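You operate a simulated robot arm through the tools that you are given. There is no shell and no other tool.

You are at the controls of a simulated robot arm. One attempt, no reset.

TASK
Pour the white jug into the water barrel through the funnel.
Fine: all of it, nothing spilt; jug, funnel and plug go back. Set down upright: rubber barrel plug, white jug by the barrel.

Only the result counts: the job must be done as asked and must still hold three seconds after the hand-in. Knocking over, shifting, dropping, spilling or breaking anything else fails it.

THE ROBOT
A 7-joint arm with a two-finger parallel gripper, fixed in place. Base frame: the origin is at the foot of the arm, x ahead of it, y to its left, z up. Units: mm, rad, N and s.
Its first joint turns from -2.601 to 2.601 rad. Payload 3.5 kg.
The TCP is the grasp point between the finger pads, 23 mm short of the fingertips. In the tool frame z runs along the fingers and y along their closing line. The gripper opens to 94 mm. The fingers are 38 mm wide and 10 mm thick; the gripper's body (54 by 96 mm) begins 39 mm behind the TCP.
Orientation is told as [roll, pitch, yaw] about the base's x, y, z axes, in that order, counted from this pose: with the fingers straight down and closing along the base's y, the tool's x points along the base's -x, its y along +y and its z along -z.

THE INTERFACE
- The arm moves only by the tool play_rows. Its argument "commands" is a list of rows, each an object of numbers (a shift or turn left out is 0, a gripper value left out holds the last): "x", "y", "z": the shift along the base's x, y, z in mm; "ax", "ay", "az": the turn, a rotation vector about the base's x, y, z in rad. In form: [{"x": .., "y": .., "z": .., "ax": .., "ay": .., "az": ..}, ...]. A call has 1 to 20 rows; each row shifts and turns the commanded pose from where the row before left it. "claw" is the finger opening in mm, from 0 to 94, set as the call begins (left out, the last holds). Rows are played at 5 a second. More than 50 mm and 0.15 rad between two rows, or a gripper value outside its range, and nothing of the call is played. Where a pose cannot be reached the arm comes as near as it can. A force on the tool above 40 N (or 10 N above the force at the start of the call, whichever is more), or a blocked arm, ends the call early, and 0.2 s more pass. Each finger travels about 153 mm/s and halts on what it meets, pressing with about 26 N; the grip force reading is that of the motor and also rises with nothing between the fingers. The clock runs only during rows and for 0.2 s after the last one: add rows that do not move to give the fingers time. It gives the time, the measured TCP pose, the force on the tool (base axes), the opening and the grip force at its end, in the units of the frame above (readings bear some noise), with the torque about the TCP (base axes, N m) and any sound that the robot's microphone picked up, and new pictures: "show" is both (left out), scene, wrist or none.
- Cameras (640 x 400 px; columns grow to the right, rows downward): "scene" is fixed at [220.3, 501.4, 1486.2]; the picture's right is [0.26, -0.97, 0.00], its down [-0.57, -0.15, -0.81] and it looks along [0.78, 0.21, -0.59] (base axes); focal length 214 px, centre (320, 200). "wrist" rides on the gripper at [86, 16, -74] in the tool frame; the picture's right is [-0.18, 0.98, 0.00], its down [-0.58, -0.11, -0.81] and it looks along [-0.79, -0.15, 0.59] (tool axes); focal length 243 px, centre (320, 200). There is no depth. A picture from a camera that has moved, and an enlarged one, comes with that camera's place and axes in the base frame and with its lens.
- enlarge(camera, box): a new picture of the part [left, top, right, bottom] of that camera's present view, enlarged. The clock stands still meanwhile.
- sign_off(): hands the job in; it is judged then, once.

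Nothing tells you positions but the pictures and the camera data. Unless the task says otherwise, let go and move clear before handing in.

The tools are called after "Call:" as a command line: name --argument value ..., lists and objects as JSON in quotes. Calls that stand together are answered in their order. play_rows: Moves the arm, as the interface text tells. Its arguments: {"type":"object","properties":{"commands":{"type":"array","items":{"type":"object","properties":{"x":{"type":"number"},"y":{"type":"number"},"z":{"type":"number"},"ax":{"type":"number"},"ay":{"type":"number"},"az":{"type":"number"}}}},"claw":{"type":"number"},"show":{"type":"string","enum":["both","scene","wrist","none"]}},"required":["commands"]} The other tools are called the same way: enlarge (camera, box) takes an enlarged picture of a part of a camera's view; sign_off () hands the job in.

At the start:

```text
clock: 0.0
position: [864.6, 675.7, 1197.5]
orientation: [0.001, 0.0, -0.001]
wrist_force: [-0.2, 0.4, 0.9]
ft_torque: [0.01, 0.03, 0.01]
finger_gap: 93.8
grasp_force: 0.0
```

scene: 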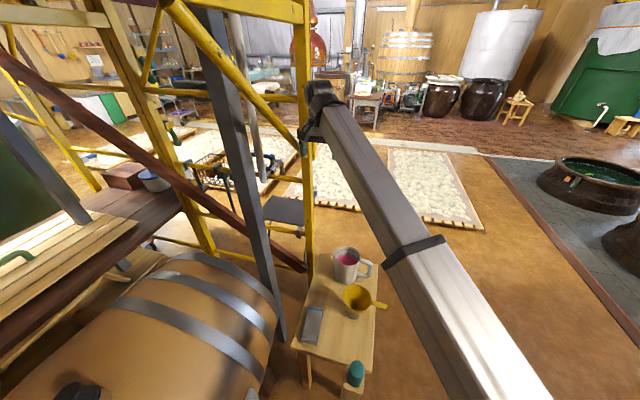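
wrist: 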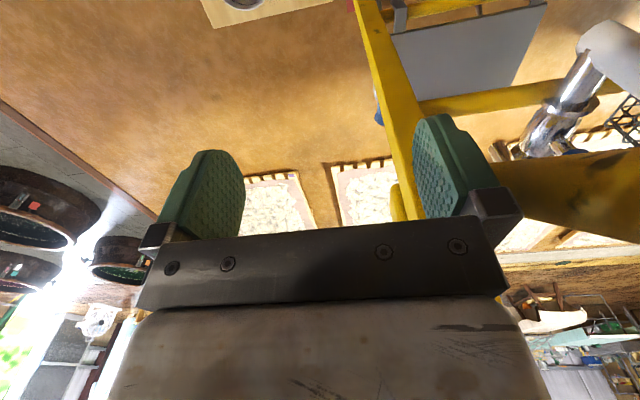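

I see a large barrel lying on its side at lower left, and a small wooden table with a white jug (pink liquid), a yellow funnel and other items. I'll look closer before moving.

Call:
enlarge --camera "scene" --box '[270, 220, 430, 400]'

Call:
enlarge --camera "scene" --box '[0, 230, 300, 400]'

Call:
enlarge --camera "wrist" --box '[160, 0, 640, 200]'

```text
2.22 times, centred on (350, 310) of scene
camera zoom: at [220.3, 501.4, 1486.2], right [0.26, -0.97, 0.0], down [-0.57, -0.15, -0.81], along [0.78, 0.21, -0.59], focal length 477 px, centre (253, -44)
```

zoom: 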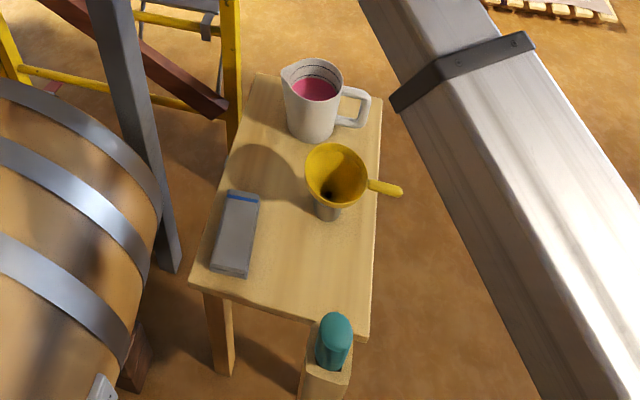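

```text
2.13 times, centred on (150, 315) of scene
camera zoom: at [220.3, 501.4, 1486.2], right [0.26, -0.97, 0.0], down [-0.57, -0.15, -0.81], along [0.78, 0.21, -0.59], focal length 458 px, centre (683, -45)
```

zoom: 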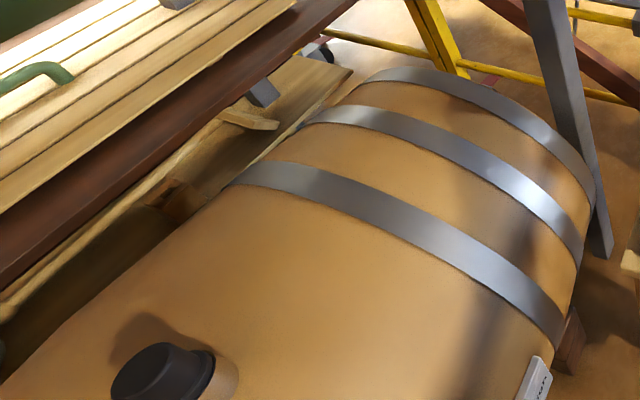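

```text
1.33 times, centred on (400, 100) of wrist
camera zoom: at [778.2, 691.2, 1272.9], right [0.18, 0.98, 0.0], down [0.58, -0.11, 0.81], along [0.79, -0.15, -0.59], focal length 324 px, centre (213, 333)
```

zoom: 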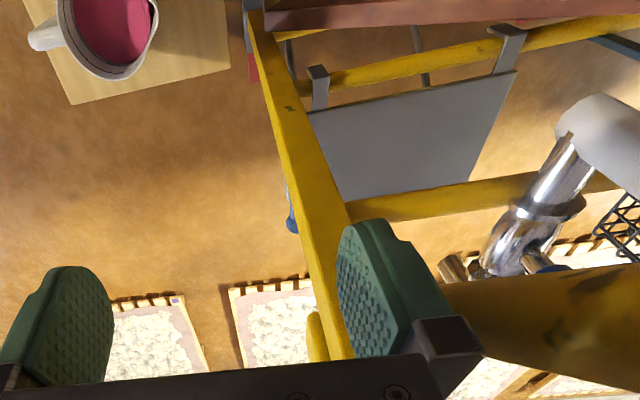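

The jug triangulates to about (862, 544) with its rim near z≈700, and the barrel bung lies on the far left. I'll retract a bit to get a clear view with the wrist camera.

Call:
play_rows --commands '[{"x": -30, "y": -12}, {"x": -30, "y": -12}, {"x": -30, "y": -12}, {"x": -30, "y": -12}, {"x": -30, "y": -12}, {"x": -30, "y": -12}, {"x": -30, "y": -12}, {"x": -30, "y": -12}]'

```text
clock: 1.8
position: [630.1, 582.5, 1186.9]
orientation: [0.008, -0.01, 0.0]
wrist_force: [-0.3, -0.4, 0.1]
ft_torque: [0.0, 0.01, 0.03]
finger_gap: 93.9
grasp_force: 0.0
out of reach, approached as far as the arm can: row 7, 8
camera wrist: at [541.9, 598.4, 1260.9], right [0.18, 0.98, 0.01], down [0.57, -0.12, 0.81], along [0.8, -0.14, -0.58], focal length 243 px, centre (320, 200)
```

scene: 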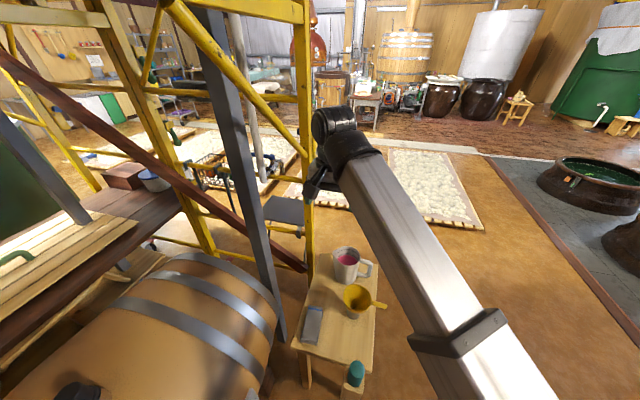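
wrist: 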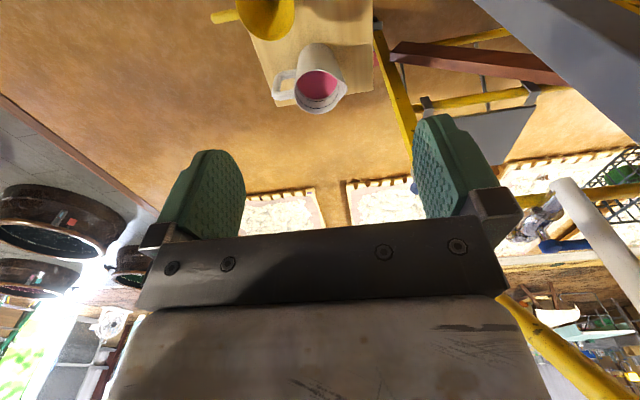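

The floor area and table are now clearer. I'll lower slightly and yaw the tool toward +y to inspect the barrel with the wrist camera.

Call:
play_rows --commands '[{"z": -30}, {"z": -30}, {"z": -30}, {"z": -30}, {"az": 0.12}, {"az": 0.12}, {"az": 0.12}, {"az": 0.12}, {"az": 0.12}, {"az": 0.12}, {"az": 0.12}, {"az": 0.12}, {"az": 0.12}, {"az": 0.12}, {"az": 0.12}]'

```text
clock: 5.0
position: [628.7, 582.4, 1067.8]
orientation: [0.001, 0.0, 1.323]
wrist_force: [0.0, 0.1, 0.2]
ft_torque: [-0.01, 0.03, 0.03]
finger_gap: 93.9
grasp_force: 0.0
camera wrist: at [591.2, 502.3, 1142.3], right [-0.91, 0.42, 0.0], down [0.25, 0.54, 0.81], along [0.34, 0.73, -0.59], focal length 243 px, centre (320, 200)
```

scene: 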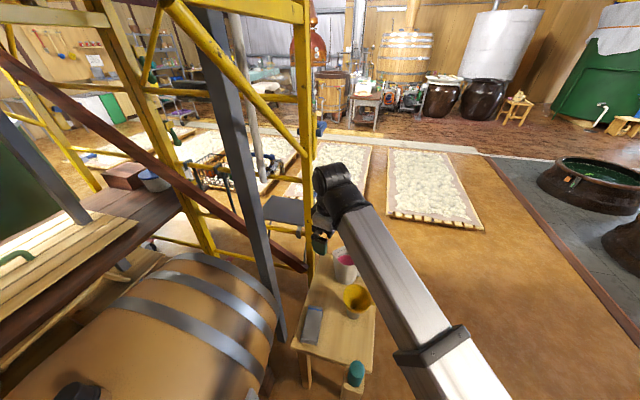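
wrist: 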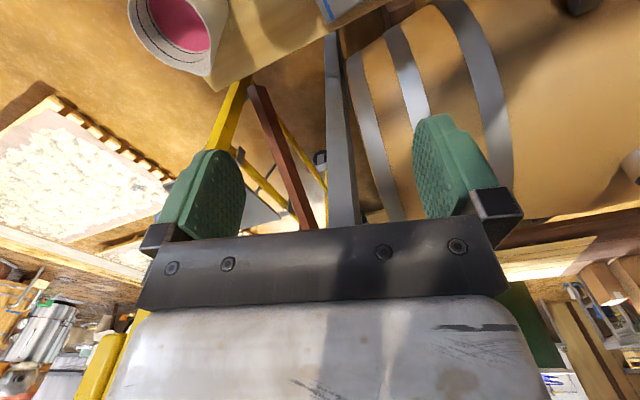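

Call:
enlarge --camera "wrist" --box '[400, 0, 640, 240]'

Call:
play_rows --commands '[{"az": 0.12}, {"az": 0.12}, {"az": 0.12}, {"az": 0.12}, {"az": 0.12}]'

```text
1.67 times, centred on (520, 120) of wrist
camera zoom: at [591.2, 502.3, 1142.3], right [-0.91, 0.42, 0.0], down [0.25, 0.54, 0.81], along [0.34, 0.73, -0.59], focal length 404 px, centre (-13, 333)
```

zoom: 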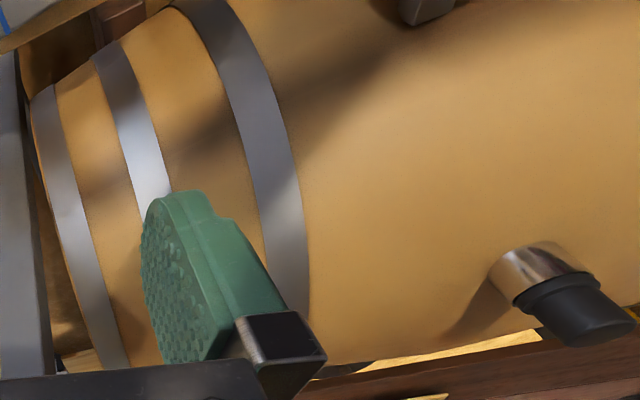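

```text
clock: 6.2
position: [628.3, 583.6, 1067.2]
orientation: [-0.001, 0.0, 1.922]
wrist_force: [0.8, 0.1, -0.4]
ft_torque: [0.01, 0.02, 0.0]
finger_gap: 94.1
grasp_force: 0.1
camera wrist: at [644.2, 495.4, 1142.1], right [-0.99, -0.17, 0.0], down [-0.1, 0.58, 0.81], along [-0.13, 0.8, -0.59], focal length 243 px, centre (320, 200)
```

scene: 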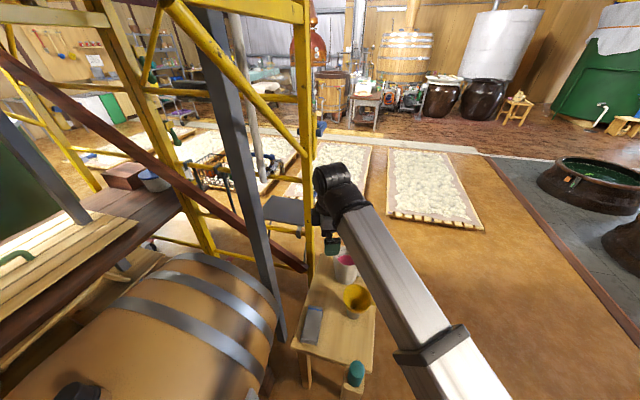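
wrist: 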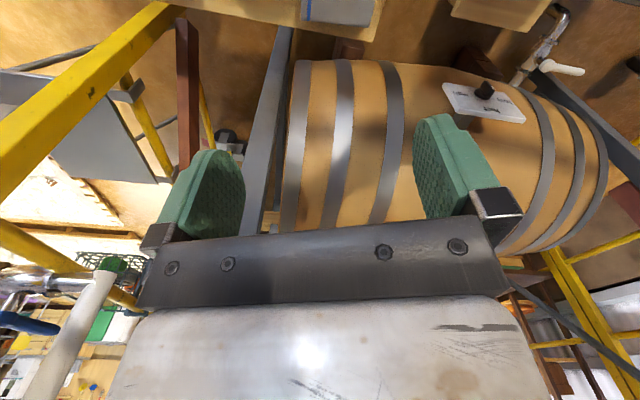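

The barrel is in view now, with a neck and black cap on top around (209, 992, ~930). I'll enlarge details to identify the plug, tap and tabletop items.

Call:
enlarge --camera "wrist" --box '[400, 0, 640, 150]'

Call:
enlarge --camera "scene" --box '[30, 340, 130, 400]'

Call:
enlarge --camera "scene" --box '[310, 320, 400, 400]'

```text
2.67 times, centred on (520, 75) of wrist
camera zoom: at [644.2, 495.4, 1142.1], right [-0.99, -0.17, 0.0], down [-0.1, 0.58, 0.81], along [-0.13, 0.8, -0.59], focal length 647 px, centre (-213, 533)
```

zoom: 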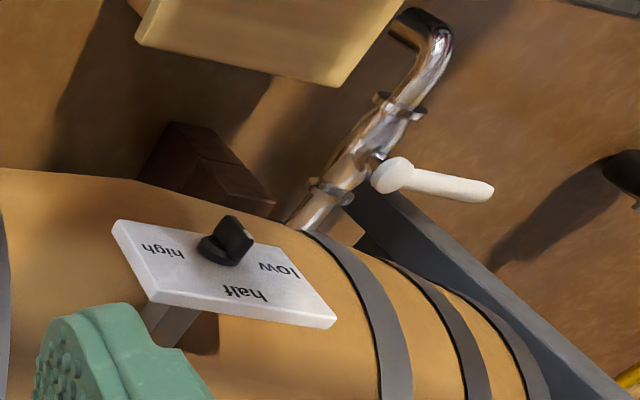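

```text
6.40 times, centred on (80, 370) of scene
camera zoom: at [220.3, 501.4, 1486.2], right [0.26, -0.97, 0.0], down [-0.57, -0.15, -0.81], along [0.78, 0.21, -0.59], focal length 1373 px, centre (1856, -888)
```

zoom: 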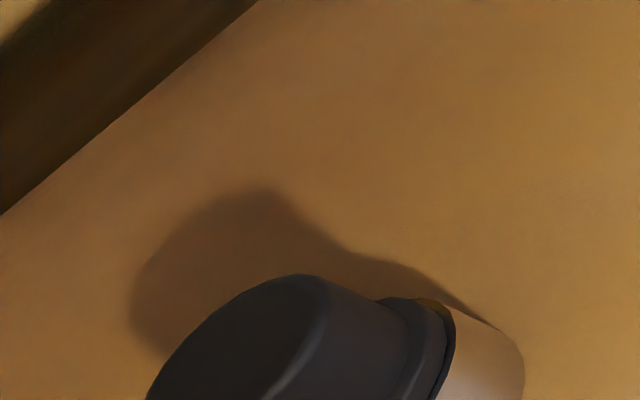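

```text
5.00 times, centred on (355, 360) of scene
camera zoom: at [220.3, 501.4, 1486.2], right [0.26, -0.97, 0.0], down [-0.57, -0.15, -0.81], along [0.78, 0.21, -0.59], focal length 1072 px, centre (145, -600)
```

zoom: 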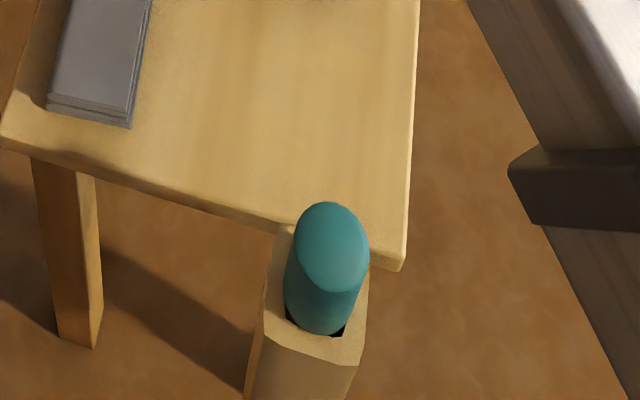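

There's a level dial (low/half/high) and a tap with a white handle on the barrel's near side. I'll move closer toward the barrel, tilting a little so the wrist camera sees the plug neck.

Call:
play_rows --commands '[{"x": -30, "y": 6, "ax": 0.04}, {"x": -30, "y": 6, "ax": 0.04}, {"x": -30, "y": 6, "ax": 0.04}, {"x": -30, "y": 6, "ax": 0.04}, {"x": -30, "y": 6, "ax": 0.04}, {"x": -30, "y": 6, "ax": 0.04}, {"x": -30, "y": 6, "ax": 0.04}, {"x": -30, "y": 6, "ax": 0.04}, {"x": -30, "y": 6, "ax": 0.04}, {"x": -30, "y": 6, "ax": 0.04}]'

```text
clock: 8.4
position: [328.1, 641.0, 1066.6]
orientation: [-0.147, -0.376, 1.948]
wrist_force: [0.2, 0.3, -0.1]
ft_torque: [-0.01, 0.02, 0.02]
finger_gap: 94.0
grasp_force: 0.0
camera wrist: at [342.6, 531.4, 1101.4], right [-0.99, -0.15, -0.06], down [-0.1, 0.22, 0.97], along [-0.13, 0.96, -0.23], focal length 243 px, centre (320, 200)
```

scene: 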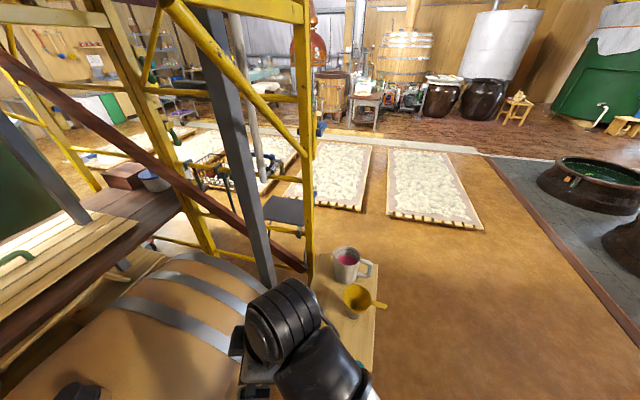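
wrist: 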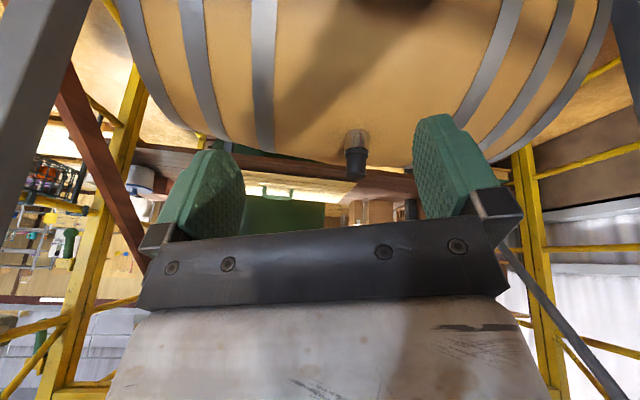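

Call:
enlarge --camera "wrist" --box '[270, 80, 430, 200]'

Call:
enlarge --camera "scene" --box '[310, 230, 410, 330]'

```text
3.33 times, centred on (350, 140) of wrist
camera zoom: at [342.6, 531.4, 1101.4], right [-0.99, -0.15, -0.06], down [-0.1, 0.22, 0.97], along [-0.13, 0.96, -0.23], focal length 809 px, centre (220, 400)
```

zoom: 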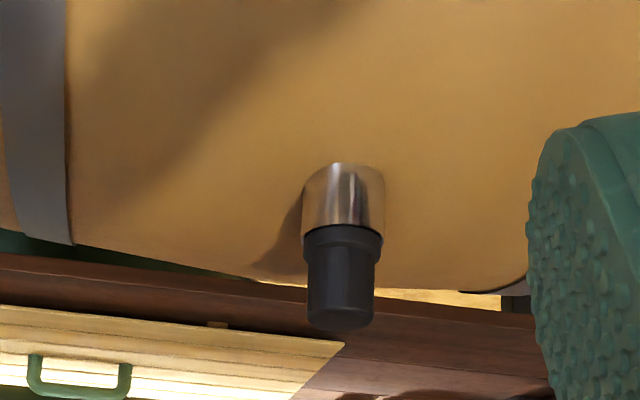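

```text
4.00 times, centred on (360, 280) of scene
camera zoom: at [220.3, 501.4, 1486.2], right [0.26, -0.97, 0.0], down [-0.57, -0.15, -0.81], along [0.78, 0.21, -0.59], focal length 858 px, centre (160, -120)
```

zoom: 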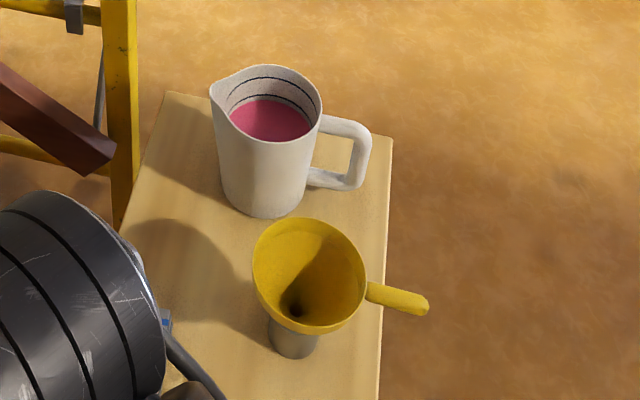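

The plug sits in a metal neck (~46 mm diameter), and the jug handle and funnel handle both point toward −y. I'll untilt, move back over the open area and turn the tool to yaw −90° to prepare for gripping handles with fingers toward +y.

Call:
play_rows --commands '[{"x": 30, "y": -20, "ax": -0.04}, {"x": 30, "y": -20, "ax": -0.04}, {"x": 30, "y": -20, "ax": -0.04}, {"x": 30, "y": -20, "ax": -0.04}, {"x": 30, "y": -20, "ax": -0.04}, {"x": 30, "y": -20, "ax": -0.04}, {"x": 30, "y": -20, "ax": -0.04}, {"x": 30, "y": -20, "ax": -0.04}, {"x": 30, "y": -20, "ax": -0.04}, {"x": 30, "y": -20, "ax": -0.04}]' --show "none"

Call:
play_rows --commands '[{"az": -0.14}, {"az": -0.14}, {"az": -0.14}, {"az": -0.14}, {"az": -0.14}, {"az": -0.14}, {"az": -0.14}, {"az": -0.14}, {"az": -0.14}, {"az": -0.14}, {"az": -0.14}, {"az": -0.14}, {"az": -0.14}, {"az": -0.14}, {"az": -0.14}]'

```text
clock: 10.6
position: [627.9, 446.4, 1066.2]
orientation: [0.0, 0.001, 1.922]
wrist_force: [-0.1, -0.3, 0.5]
ft_torque: [-0.02, 0.0, -0.03]
finger_gap: 93.9
grasp_force: 0.1
```

```text
clock: 11.9
position: [628.2, 443.4, 1067.9]
orientation: [-0.006, 0.0, 1.185]
wrist_force: [14.0, -12.3, -3.2]
ft_torque: [1.51, 1.17, 1.9]
finger_gap: 94.0
grasp_force: 0.1
stopped in row 6: the force on the tool passed its limit at 99 N (the readings are from after the stop); the commanded pose is now the measured one
camera wrist: at [581.1, 368.9, 1142.1], right [-0.84, 0.54, -0.01], down [0.32, 0.5, 0.81], along [0.44, 0.68, -0.59], focal length 243 px, centre (320, 200)
```

scene: 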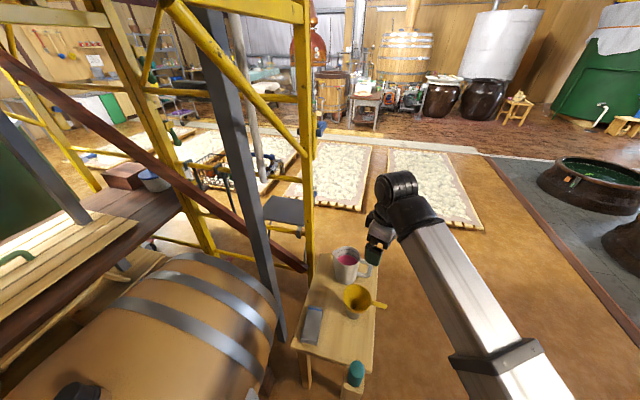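
wrist: 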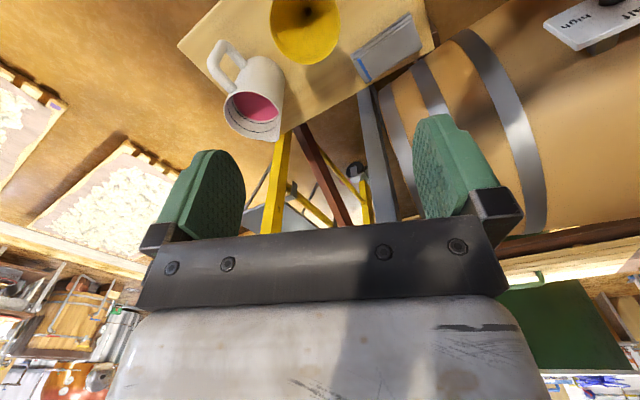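

The turn stopped on a force, probably the hand against the arm's own forearm in this folded pose, as nothing else is near at z≈1067. I'll back the yaw off, extend outward, and try rotating there.

Call:
play_rows --commands '[{"az": 0.1}, {"az": 0.1}, {"x": 30, "az": 0.05}, {"x": 30}, {"x": 30}, {"x": 30}, {"x": 30}, {"x": 30}]' --show "none"

Call:
play_rows --commands '[{"az": -0.14}, {"az": -0.14}, {"az": -0.14}, {"az": -0.14}, {"az": -0.14}, {"az": -0.14}, {"az": -0.14}, {"az": -0.14}, {"az": -0.14}, {"az": -0.14}, {"az": -0.14}, {"az": -0.14}, {"az": -0.14}, {"az": -0.14}, {"az": -0.14}]'

```text
clock: 13.7
position: [810.1, 441.7, 1065.3]
orientation: [-0.005, 0.0, 1.431]
wrist_force: [0.1, 0.3, 0.9]
ft_torque: [0.01, -0.02, 0.05]
finger_gap: 94.0
grasp_force: 0.0
```

```text
clock: 16.9
position: [809.3, 442.6, 1067.5]
orientation: [-0.004, 0.002, -0.671]
wrist_force: [0.1, -0.4, 0.4]
ft_torque: [0.0, 0.02, 0.02]
finger_gap: 94.0
grasp_force: 0.1
camera wrist: at [751.1, 509.5, 1141.6], right [0.76, 0.66, 0.0], down [0.39, -0.44, 0.81], along [0.53, -0.61, -0.59], focal length 243 px, centre (320, 200)
```

scene: 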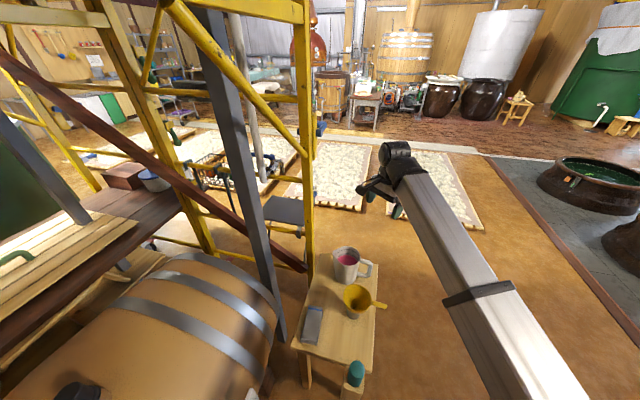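
wrist: 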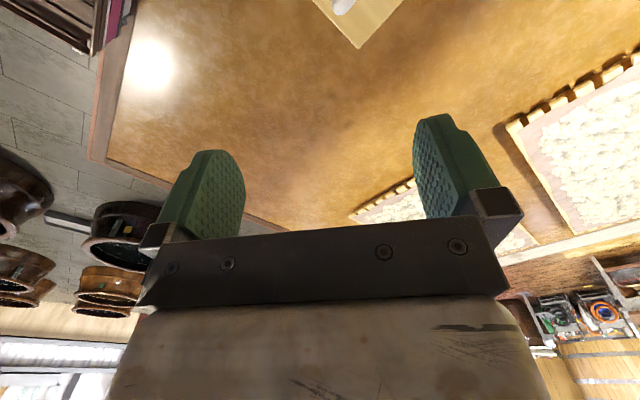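

The rotation works here. I'll finish the yaw to −90°, move to −y of the table, and begin tilting fingers toward +y.

Call:
play_rows --commands '[{"az": -0.13, "y": -20}, {"az": -0.13, "y": -20}, {"az": -0.13, "y": -20}, {"az": -0.13, "y": -20}, {"az": -0.13, "y": -20}, {"az": -0.13, "y": -20}, {"az": -0.12, "y": -20}]' --show "none"

Call:
play_rows --commands '[{"ax": 0.1}, {"ax": 0.1}, {"ax": 0.1}, {"ax": 0.1}, {"ax": 0.1}, {"ax": 0.1}, {"ax": 0.1}, {"ax": 0.1}, {"ax": 0.1}, {"ax": 0.1}, {"ax": 0.1}, {"ax": 0.1}]'

```text
clock: 18.5
position: [806.9, 299.9, 1068.1]
orientation: [-0.005, 0.002, -1.571]
wrist_force: [0.1, 0.2, -0.5]
ft_torque: [0.01, 0.0, -0.02]
finger_gap: 94.1
grasp_force: 0.3
```

```text
clock: 21.1
position: [809.4, 302.7, 1067.6]
orientation: [0.002, 1.202, -1.562]
wrist_force: [-0.1, -1.0, -0.4]
ft_torque: [0.01, 0.04, -0.02]
finger_gap: 94.0
grasp_force: 0.1
camera wrist: at [824.7, 264.8, 1175.4], right [0.98, -0.06, -0.17], down [-0.1, -0.96, -0.25], along [-0.15, 0.27, -0.95], focal length 243 px, centre (320, 200)
```

scene: 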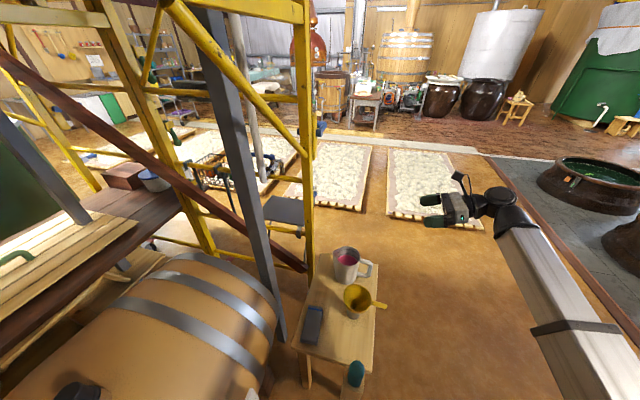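
wrist: 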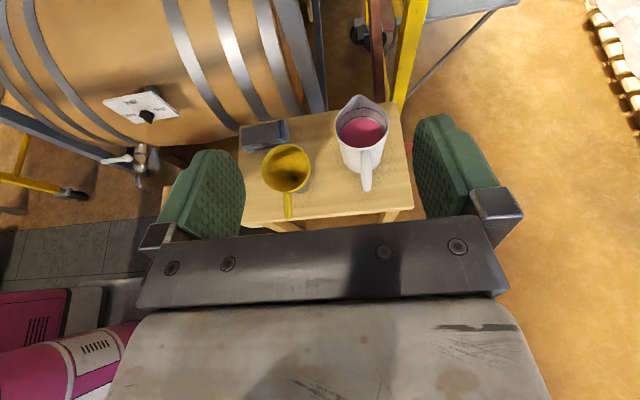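

Call:
enlarge --camera "wrist" --box '[230, 80, 430, 230]'

Call:
enlarge --camera "wrist" --box '[70, 70, 230, 200]'

Call:
enlarge --camera "scene" --box '[280, 230, 400, 390]'

```text
2.67 times, centred on (330, 155) of wrist
camera zoom: at [824.7, 264.8, 1175.4], right [0.98, -0.06, -0.17], down [-0.1, -0.96, -0.25], along [-0.15, 0.27, -0.95], focal length 647 px, centre (293, 320)
```

zoom: 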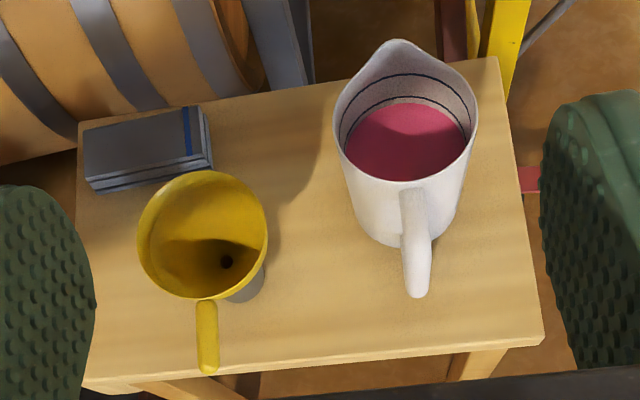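

```text
3.08 times, centred on (150, 135) of wrist
camera zoom: at [824.7, 264.8, 1175.4], right [0.98, -0.06, -0.17], down [-0.1, -0.96, -0.25], along [-0.15, 0.27, -0.95], focal length 746 px, centre (843, 400)
```

zoom: 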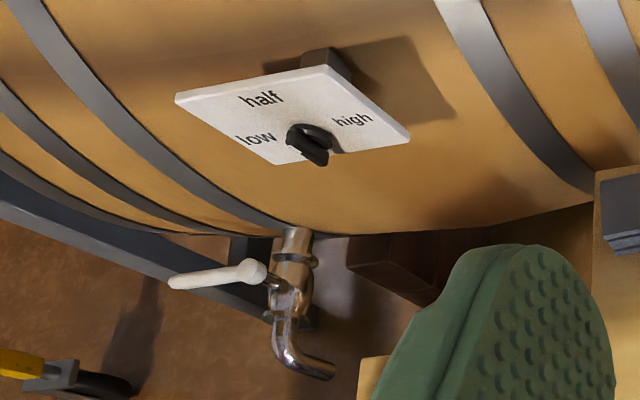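

```text
2.50 times, centred on (340, 310) of scene
camera zoom: at [220.3, 501.4, 1486.2], right [0.26, -0.97, 0.0], down [-0.57, -0.15, -0.81], along [0.78, 0.21, -0.59], focal length 536 px, centre (270, -75)
```

zoom: 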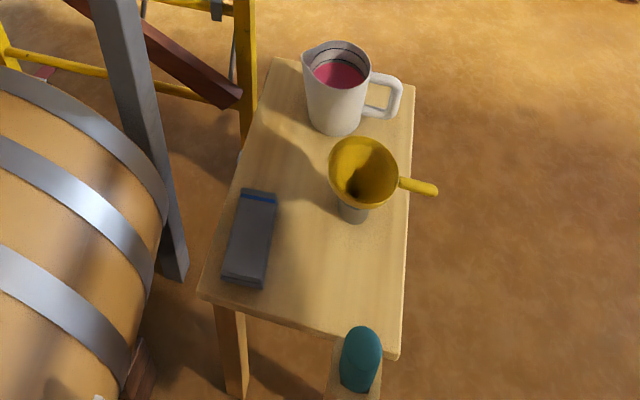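

The table surface is z≈570 (x 503–965, y 397–689). Jug axis is at about (851, 545), with its handle bar at (851, 441, 677). The funnel rim is centred at (680, 477, 702), with its handle at (680, 394, 695). The tap lever looks crosswise (closed). Next I move toward the barrel neck with fingers pointing +y.

Call:
play_rows --commands '[{"x": -30, "y": 15, "ax": 0.02}, {"x": -30, "y": 15, "ax": 0.02}, {"x": -30, "y": 15, "ax": 0.02}, {"x": -30, "y": 15, "ax": 0.02}, {"x": -30, "y": 15, "ax": 0.02}, {"x": -30, "y": 15, "ax": 0.02}, {"x": -30, "y": 15, "ax": 0.02}, {"x": -30, "y": 15, "ax": 0.02}, {"x": -30, "y": 15, "ax": 0.02}, {"x": -30, "y": 15, "ax": 0.02}, {"x": -30, "y": 15, "ax": 0.02}, {"x": -30, "y": 15, "ax": 0.02}, {"x": -30, "y": 15, "ax": 0.02}, {"x": -30, "y": 15, "ax": 0.02}, {"x": -30, "y": 15, "ax": 0.02}, {"x": -30, "y": 15, "ax": 0.02}, {"x": -30, "y": 15, "ax": 0.02}, {"x": -30, "y": 15, "ax": 0.03}]'

```text
clock: 24.9
position: [275.4, 579.3, 1068.9]
orientation: [2.013, 1.567, 0.447]
wrist_force: [0.9, -0.1, -0.2]
ft_torque: [-0.01, -0.01, -0.04]
finger_gap: 93.8
grasp_force: 0.0
out of reach, approached as far as the arm can: row 18
camera wrist: at [290.7, 503.9, 1155.8], right [0.98, 0.0, -0.18], down [-0.1, -0.81, -0.58], along [-0.15, 0.59, -0.79], focal length 243 px, centre (320, 200)
```

scene: 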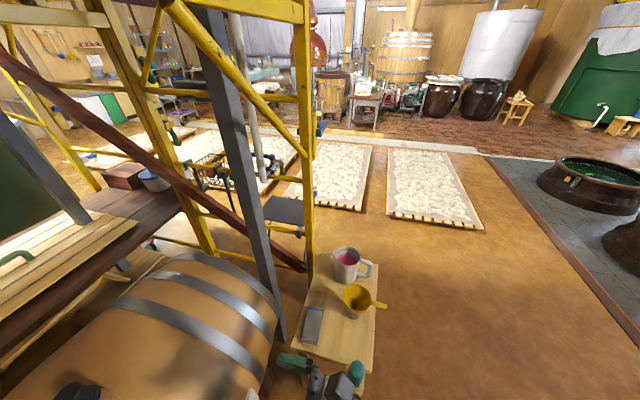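
wrist: 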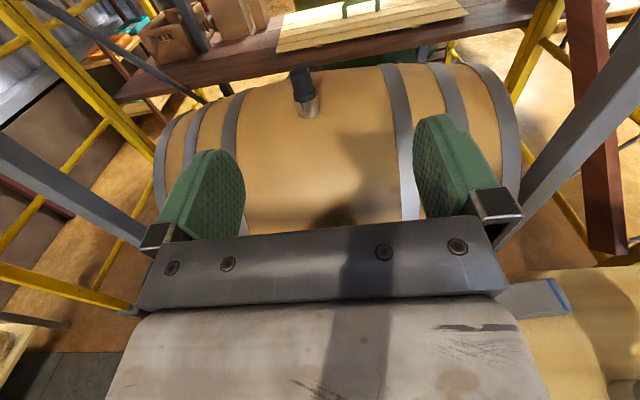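

Good view of the barrel: the plug is near (204, 990), neck top z≈880. I'll advance over the barrel staying high and refine.

Call:
play_rows --commands '[{"x": -14, "y": 40}, {"x": -14, "y": 40}, {"x": -14, "y": 40}, {"x": -14, "y": 40}, {"x": -14, "y": 40}, {"y": 40, "z": -20}, {"y": 0, "z": -30}, {"z": -30}]'

Call:
enlarge --camera "wrist" --box '[240, 60, 420, 240]'

```text
clock: 26.7
position: [204.0, 815.6, 988.2]
orientation: [2.105, 1.567, 0.54]
wrist_force: [0.4, -0.5, 0.3]
ft_torque: [-0.01, -0.02, 0.01]
finger_gap: 93.9
grasp_force: 0.0
camera wrist: at [219.1, 741.5, 1075.8], right [0.98, 0.0, -0.18], down [-0.1, -0.81, -0.58], along [-0.15, 0.59, -0.79], focal length 243 px, centre (320, 200)
```

scene: 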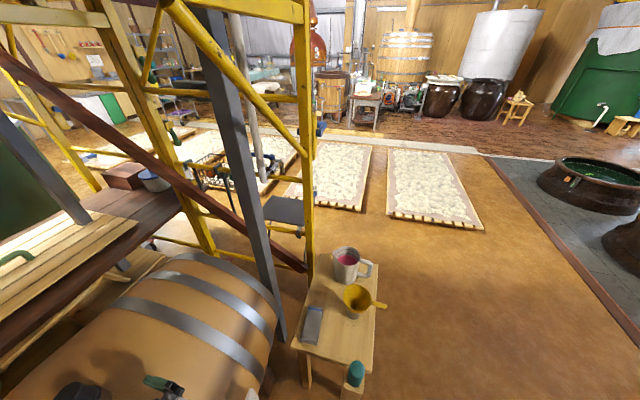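
wrist: 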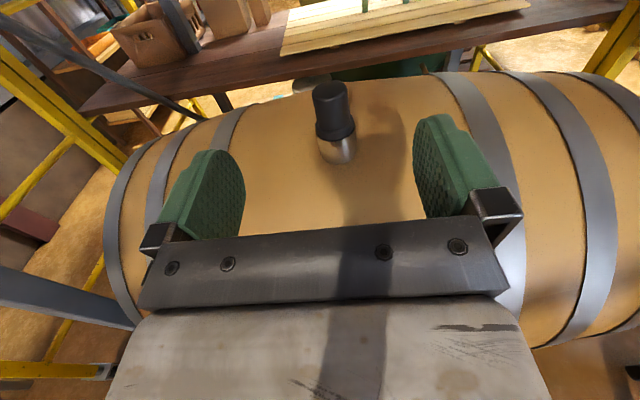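

```text
2.22 times, centred on (330, 150) of wrist
camera zoom: at [219.1, 741.5, 1075.8], right [0.98, 0.0, -0.18], down [-0.1, -0.81, -0.58], along [-0.15, 0.59, -0.79], focal length 539 px, centre (298, 311)
```

zoom: 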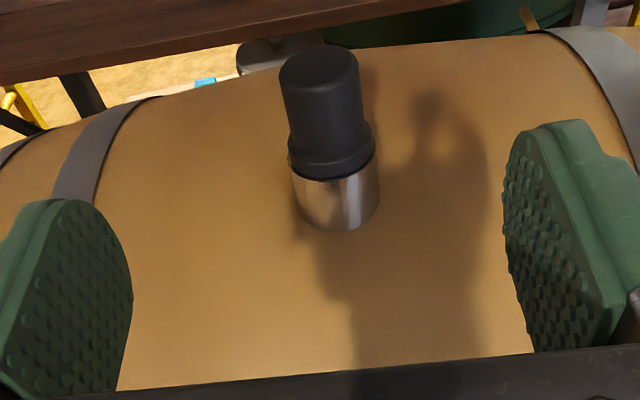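

Plug axis now estimated at (201, 989), grip section z≈893–938. I'll descend to z≈916, then check alignment before sliding in.

Call:
play_rows --commands '[{"x": -3, "z": -24}, {"z": -24}, {"z": -24}, {"y": 25}, {"y": 25}, {"y": 25}, {"y": 25}]'

Call:
enlarge --camera "wrist" --box '[220, 60, 420, 240]'

```text
clock: 28.3
position: [200.3, 916.3, 918.0]
orientation: [2.107, 1.567, 0.538]
wrist_force: [-0.2, -0.1, -0.3]
ft_torque: [-0.06, -0.01, -0.02]
finger_gap: 94.2
grasp_force: 0.1
camera wrist: at [216.8, 842.0, 1004.4], right [0.98, 0.0, -0.18], down [-0.1, -0.81, -0.58], along [-0.15, 0.59, -0.79], focal length 243 px, centre (320, 200)
```

scene: 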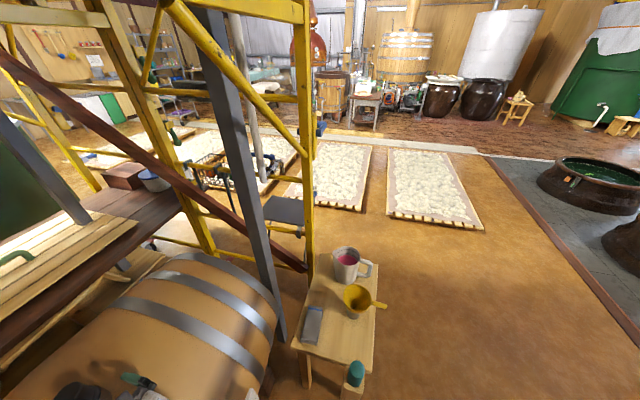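
wrist: 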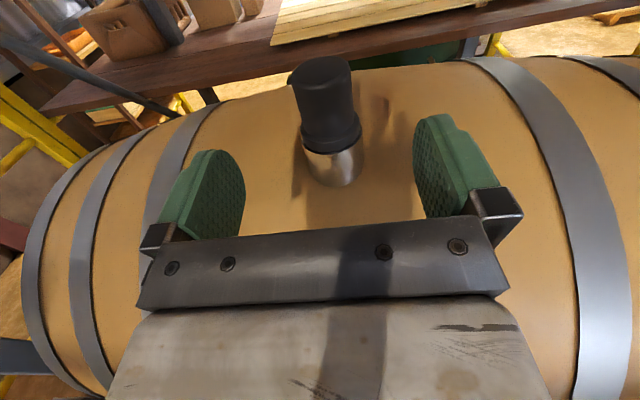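

```text
2.22 times, centred on (320, 150) of wrist
camera zoom: at [216.8, 842.0, 1004.4], right [0.98, 0.0, -0.18], down [-0.1, -0.81, -0.58], along [-0.15, 0.59, -0.79], focal length 539 px, centre (320, 311)
```

zoom: 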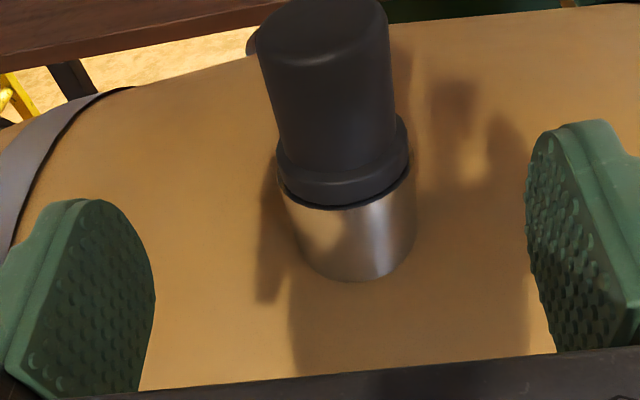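

Call:
play_rows --commands '[{"y": 20}, {"y": 20}, {"y": 20, "z": -4}]' --show "wrist"

Call:
enlarge --camera "wrist" --box '[220, 60, 420, 240]'

Call:
enlarge --camera "scene" --box '[30, 340, 180, 400]'

```text
clock: 29.1
position: [200.1, 979.3, 914.5]
orientation: [1.985, 1.568, 0.42]
wrist_force: [0.1, -0.1, -0.1]
ft_torque: [0.0, -0.01, 0.02]
finger_gap: 94.0
grasp_force: 0.0
camera wrist: at [216.1, 904.3, 1000.7], right [0.98, 0.0, -0.18], down [-0.1, -0.81, -0.58], along [-0.15, 0.59, -0.79], focal length 243 px, centre (320, 200)
```

wrist: 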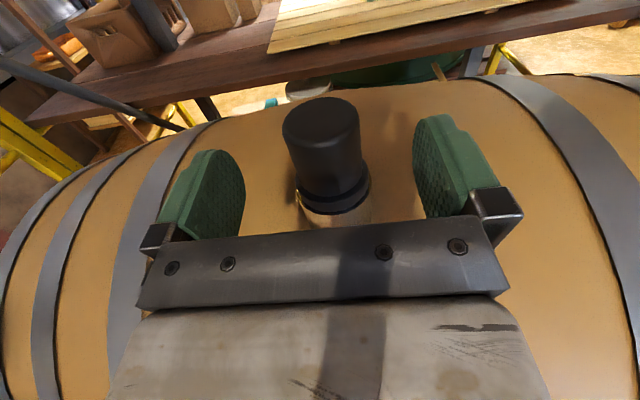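

```text
2.22 times, centred on (320, 150) of wrist
camera zoom: at [216.1, 904.3, 1000.7], right [0.98, 0.0, -0.18], down [-0.1, -0.81, -0.58], along [-0.15, 0.59, -0.79], focal length 539 px, centre (320, 311)
```

zoom: 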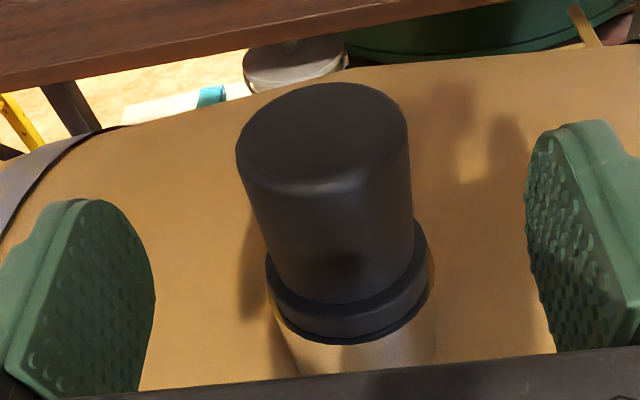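

```text
4.27 times, centred on (105, 370) of scene
camera zoom: at [220.3, 501.4, 1486.2], right [0.26, -0.97, 0.0], down [-0.57, -0.15, -0.81], along [0.78, 0.21, -0.59], focal length 915 px, centre (1237, -525)
```

zoom: 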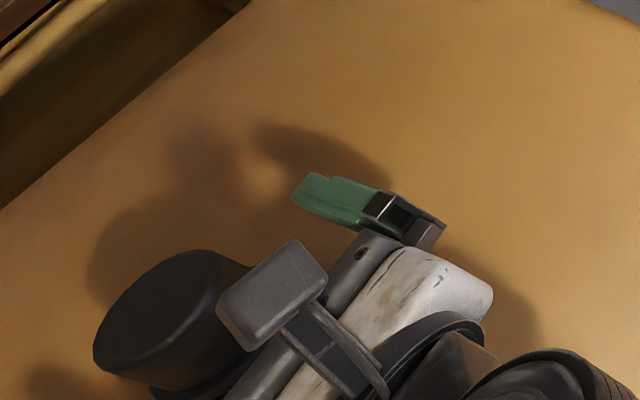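

Parallax now puts the plug axis at (201, 1013) with its top at z≈923. I'll move in and close on it.

Call:
play_rows --commands '[{"x": 1, "y": 17, "z": -5}, {"y": 17, "z": -5}]' --show "wrist"

Call:
play_rows --commands '[{}, {}, {}, {}]' --claw 20

```text
clock: 29.7
position: [200.6, 1012.2, 902.3]
orientation: [1.949, 1.568, 0.384]
wrist_force: [0.0, -0.3, -0.9]
ft_torque: [0.01, -0.02, 0.0]
finger_gap: 94.1
grasp_force: 0.1
camera wrist: at [216.6, 936.9, 989.2], right [0.98, 0.0, -0.18], down [-0.1, -0.81, -0.58], along [-0.15, 0.59, -0.79], focal length 243 px, centre (320, 200)
```

wrist: 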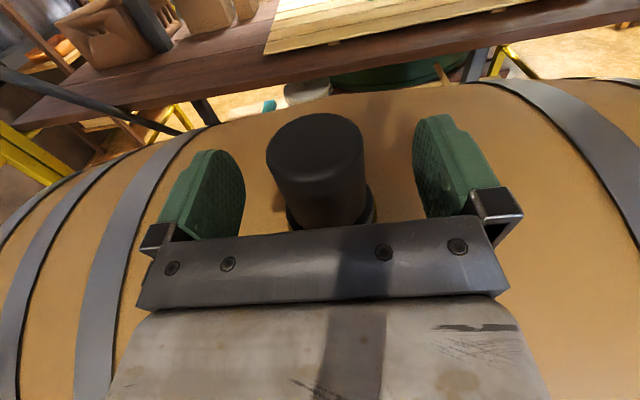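

```text
clock: 30.7
position: [199.9, 1011.9, 902.4]
orientation: [2.046, 1.566, 0.479]
wrist_force: [-0.7, -0.1, 0.3]
ft_torque: [0.02, 0.13, 0.07]
finger_gap: 42.1
grasp_force: 25.5
camera wrist: at [216.7, 936.6, 989.3], right [0.98, 0.0, -0.18], down [-0.1, -0.81, -0.58], along [-0.15, 0.59, -0.79], focal length 243 px, centre (320, 200)
```

scene: 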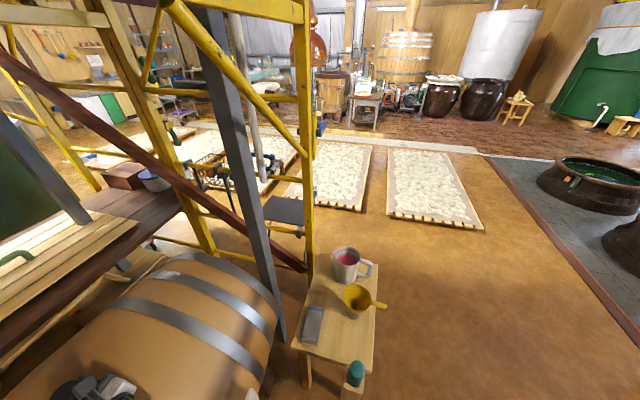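
wrist: 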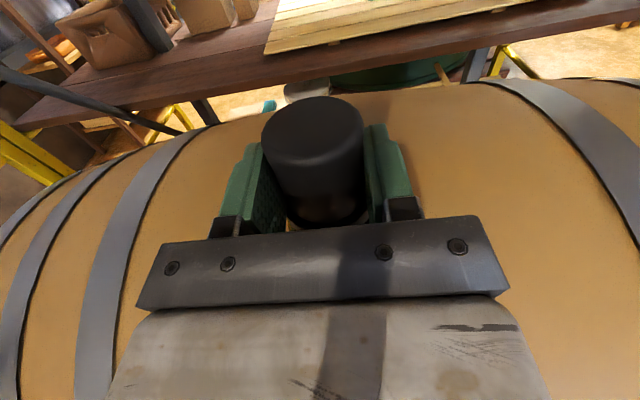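

The plug is gripped (gap 42 mm). I lift straight up slowly.

Call:
play_rows --commands '[{"z": 6}, {"z": 8}, {"z": 10}, {"z": 12}, {"z": 15}, {"z": 20}]'

Call:
enlarge --camera "wrist" --box '[220, 60, 420, 260]'

```text
clock: 32.1
position: [199.7, 1013.5, 973.7]
orientation: [2.059, 1.568, 0.491]
wrist_force: [-0.2, -0.6, -0.8]
ft_torque: [-0.01, -0.01, -0.02]
finger_gap: 42.6
grasp_force: 25.6
camera wrist: at [216.6, 938.5, 1060.7], right [0.98, 0.0, -0.18], down [-0.1, -0.81, -0.58], along [-0.15, 0.59, -0.79], focal length 243 px, centre (320, 200)
```

scene: 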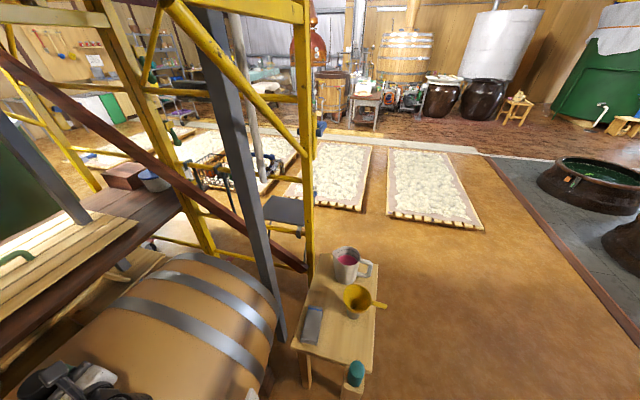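
wrist: 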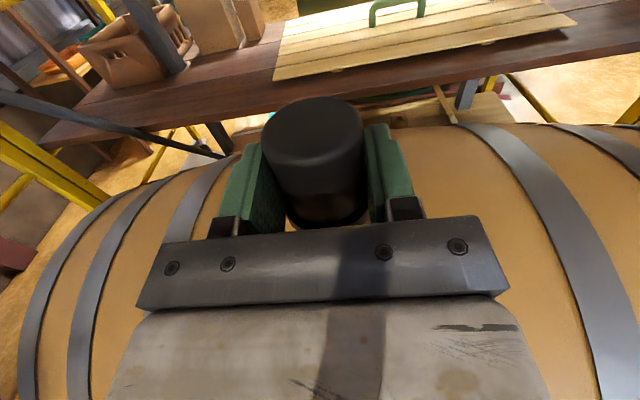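

```text
2.00 times, centred on (320, 160) of wrist
camera zoom: at [216.6, 938.5, 1060.7], right [0.98, 0.0, -0.18], down [-0.1, -0.81, -0.58], along [-0.15, 0.59, -0.79], focal length 485 px, centre (320, 280)
```

zoom: 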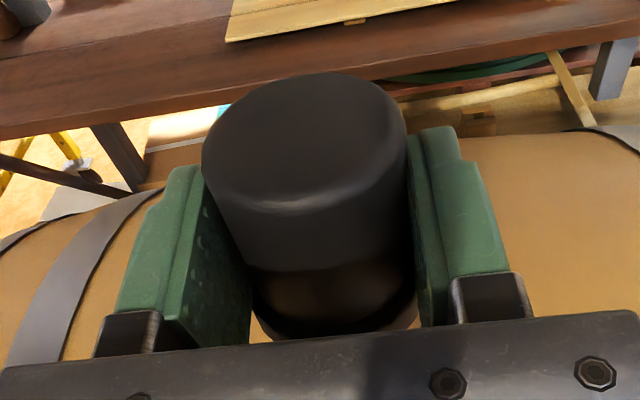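

The plug is out and upright. I'll raise it, retreat, and carry it above the free left part of the table at (585, 450).

Call:
play_rows --commands '[{"z": 29}, {"z": 29}, {"z": 29}, {"y": -37}, {"y": -37}, {"y": -37}, {"y": -37}, {"y": -37}, {"y": -37}, {"y": -37}, {"x": 29, "y": -23}, {"x": 29, "y": -23}, {"x": 29, "y": -23}, {"x": 29, "y": -23}, {"x": 29, "y": -23}, {"x": 29, "y": -23}, {"x": 29, "y": -23}, {"x": 29, "y": -23}]' --show "none"

Call:
play_rows --commands '[{"x": 30, "y": -24}, {"x": 30, "y": -24}, {"x": 30, "y": -24}, {"x": 30, "y": -24}, {"x": 33, "y": -24}, {"z": -30}, {"z": -30}, {"z": -30}, {"z": -30}, {"z": -30}, {"z": -30}, {"z": -30}]'

```text
clock: 35.9
position: [434.6, 571.2, 1059.1]
orientation: [2.063, 1.567, 0.497]
wrist_force: [1.8, -0.4, -0.8]
ft_torque: [0.01, -0.11, -0.02]
finger_gap: 42.4
grasp_force: 26.0
```

```text
clock: 38.5
position: [585.9, 450.0, 849.4]
orientation: [2.204, 1.568, 0.637]
wrist_force: [-0.5, 0.1, -0.4]
ft_torque: [0.0, -0.02, 0.02]
finger_gap: 42.6
grasp_force: 26.1
camera wrist: at [602.3, 375.2, 936.2], right [0.98, 0.0, -0.18], down [-0.1, -0.81, -0.58], along [-0.15, 0.59, -0.79], focal length 243 px, centre (320, 200)
```

scene: 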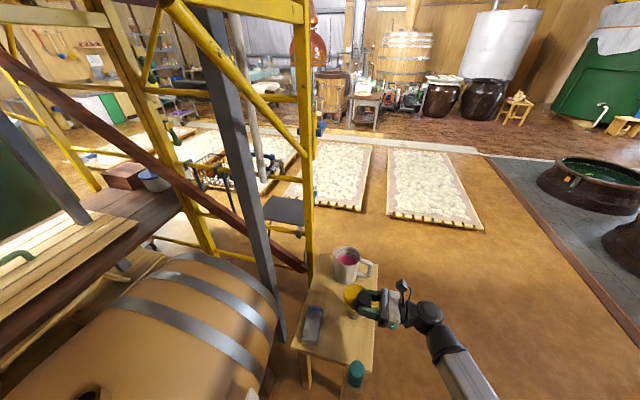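
wrist: 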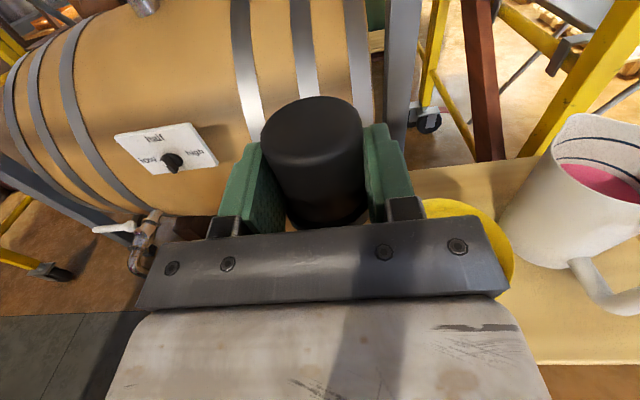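

Call:
play_rows --commands '[{"x": -20}, {"z": -30}, {"z": -30}, {"z": -30}, {"z": -30}, {"z": -30}]' --show "scene"

Call:
enlarge --camera "scene" --box '[290, 250, 410, 370]'

Call:
enlarge --camera "scene" --box '[40, 340, 140, 400]'

```text
clock: 39.9
position: [567.6, 451.9, 701.5]
orientation: [2.169, 1.565, 0.603]
wrist_force: [0.3, -0.5, -1.0]
ft_torque: [-0.03, 0.03, -0.01]
finger_gap: 42.3
grasp_force: 26.3
```

scene: 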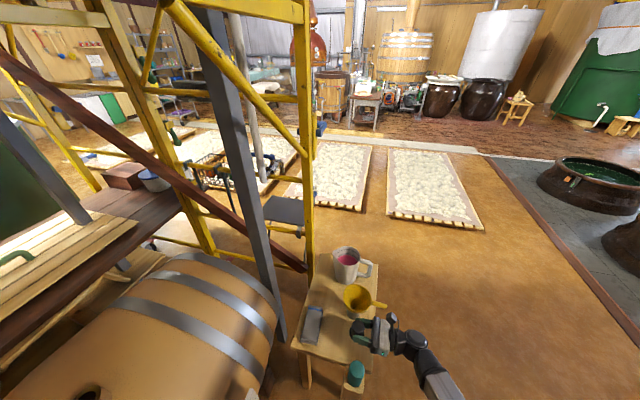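

```text
3.33 times, centred on (350, 310) of scene
camera zoom: at [220.3, 501.4, 1486.2], right [0.26, -0.97, 0.0], down [-0.57, -0.15, -0.81], along [0.78, 0.21, -0.59], focal length 715 px, centre (220, -167)
```

zoom: 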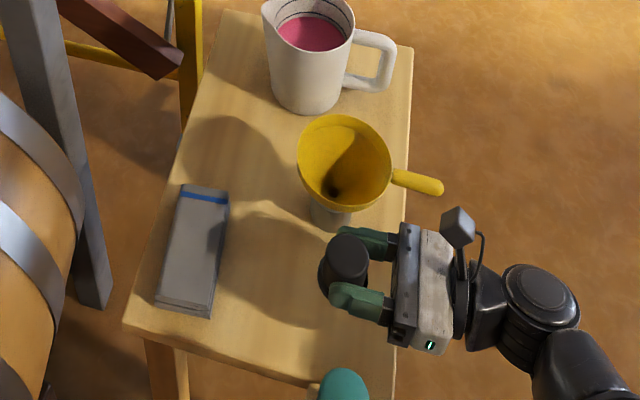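

```text
6.40 times, centred on (90, 370) of scene
camera zoom: at [220.3, 501.4, 1486.2], right [0.26, -0.97, 0.0], down [-0.57, -0.15, -0.81], along [0.78, 0.21, -0.59], focal length 1373 px, centre (1792, -888)
```

zoom: 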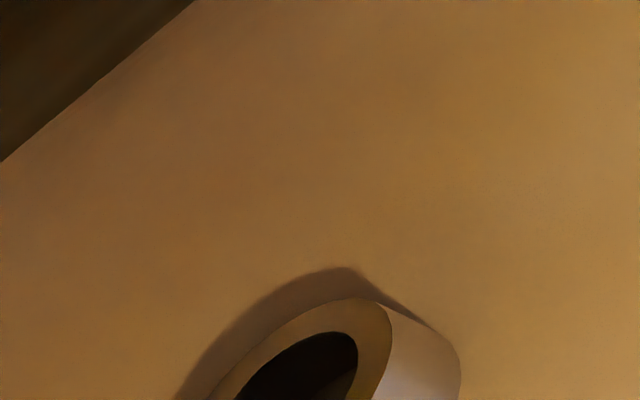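

Call:
play_rows --commands '[{"z": -10}, {"z": -10}, {"z": -8}, {"z": -6}, {"z": -5}, {"z": -5}, {"z": -4}, {"z": -4}, {"z": -4}, {"z": -3}, {"z": -3}, {"z": -3}, {"z": -3}, {"z": -3}, {"z": -3}]' --show "scene"

Call:
enlarge --camera "scene" --box '[290, 270, 410, 370]'

```text
clock: 42.6
position: [567.6, 448.1, 640.5]
orientation: [3.006, 1.557, 1.436]
wrist_force: [2.9, -5.8, 10.1]
ft_torque: [-0.36, -0.12, 0.03]
finger_gap: 42.8
grasp_force: 25.8
stopped in row 13: the force on the tool passed its limit at 46 N (the readings are from after the stop); the commanded pose is now the measured one
```

scene: 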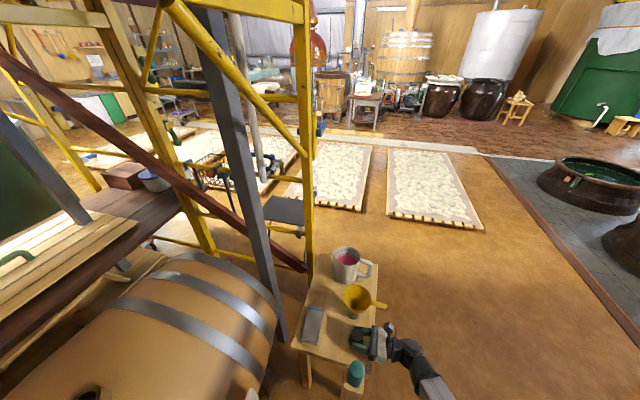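

```text
4.00 times, centred on (350, 320) of scene
camera zoom: at [220.3, 501.4, 1486.2], right [0.26, -0.97, 0.0], down [-0.57, -0.15, -0.81], along [0.78, 0.21, -0.59], focal length 858 px, centre (200, -280)
```

zoom: 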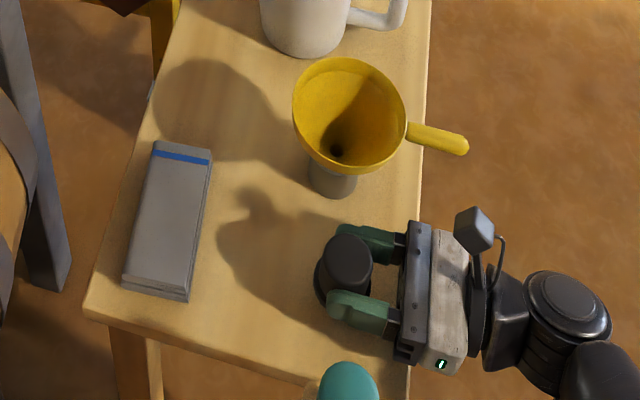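

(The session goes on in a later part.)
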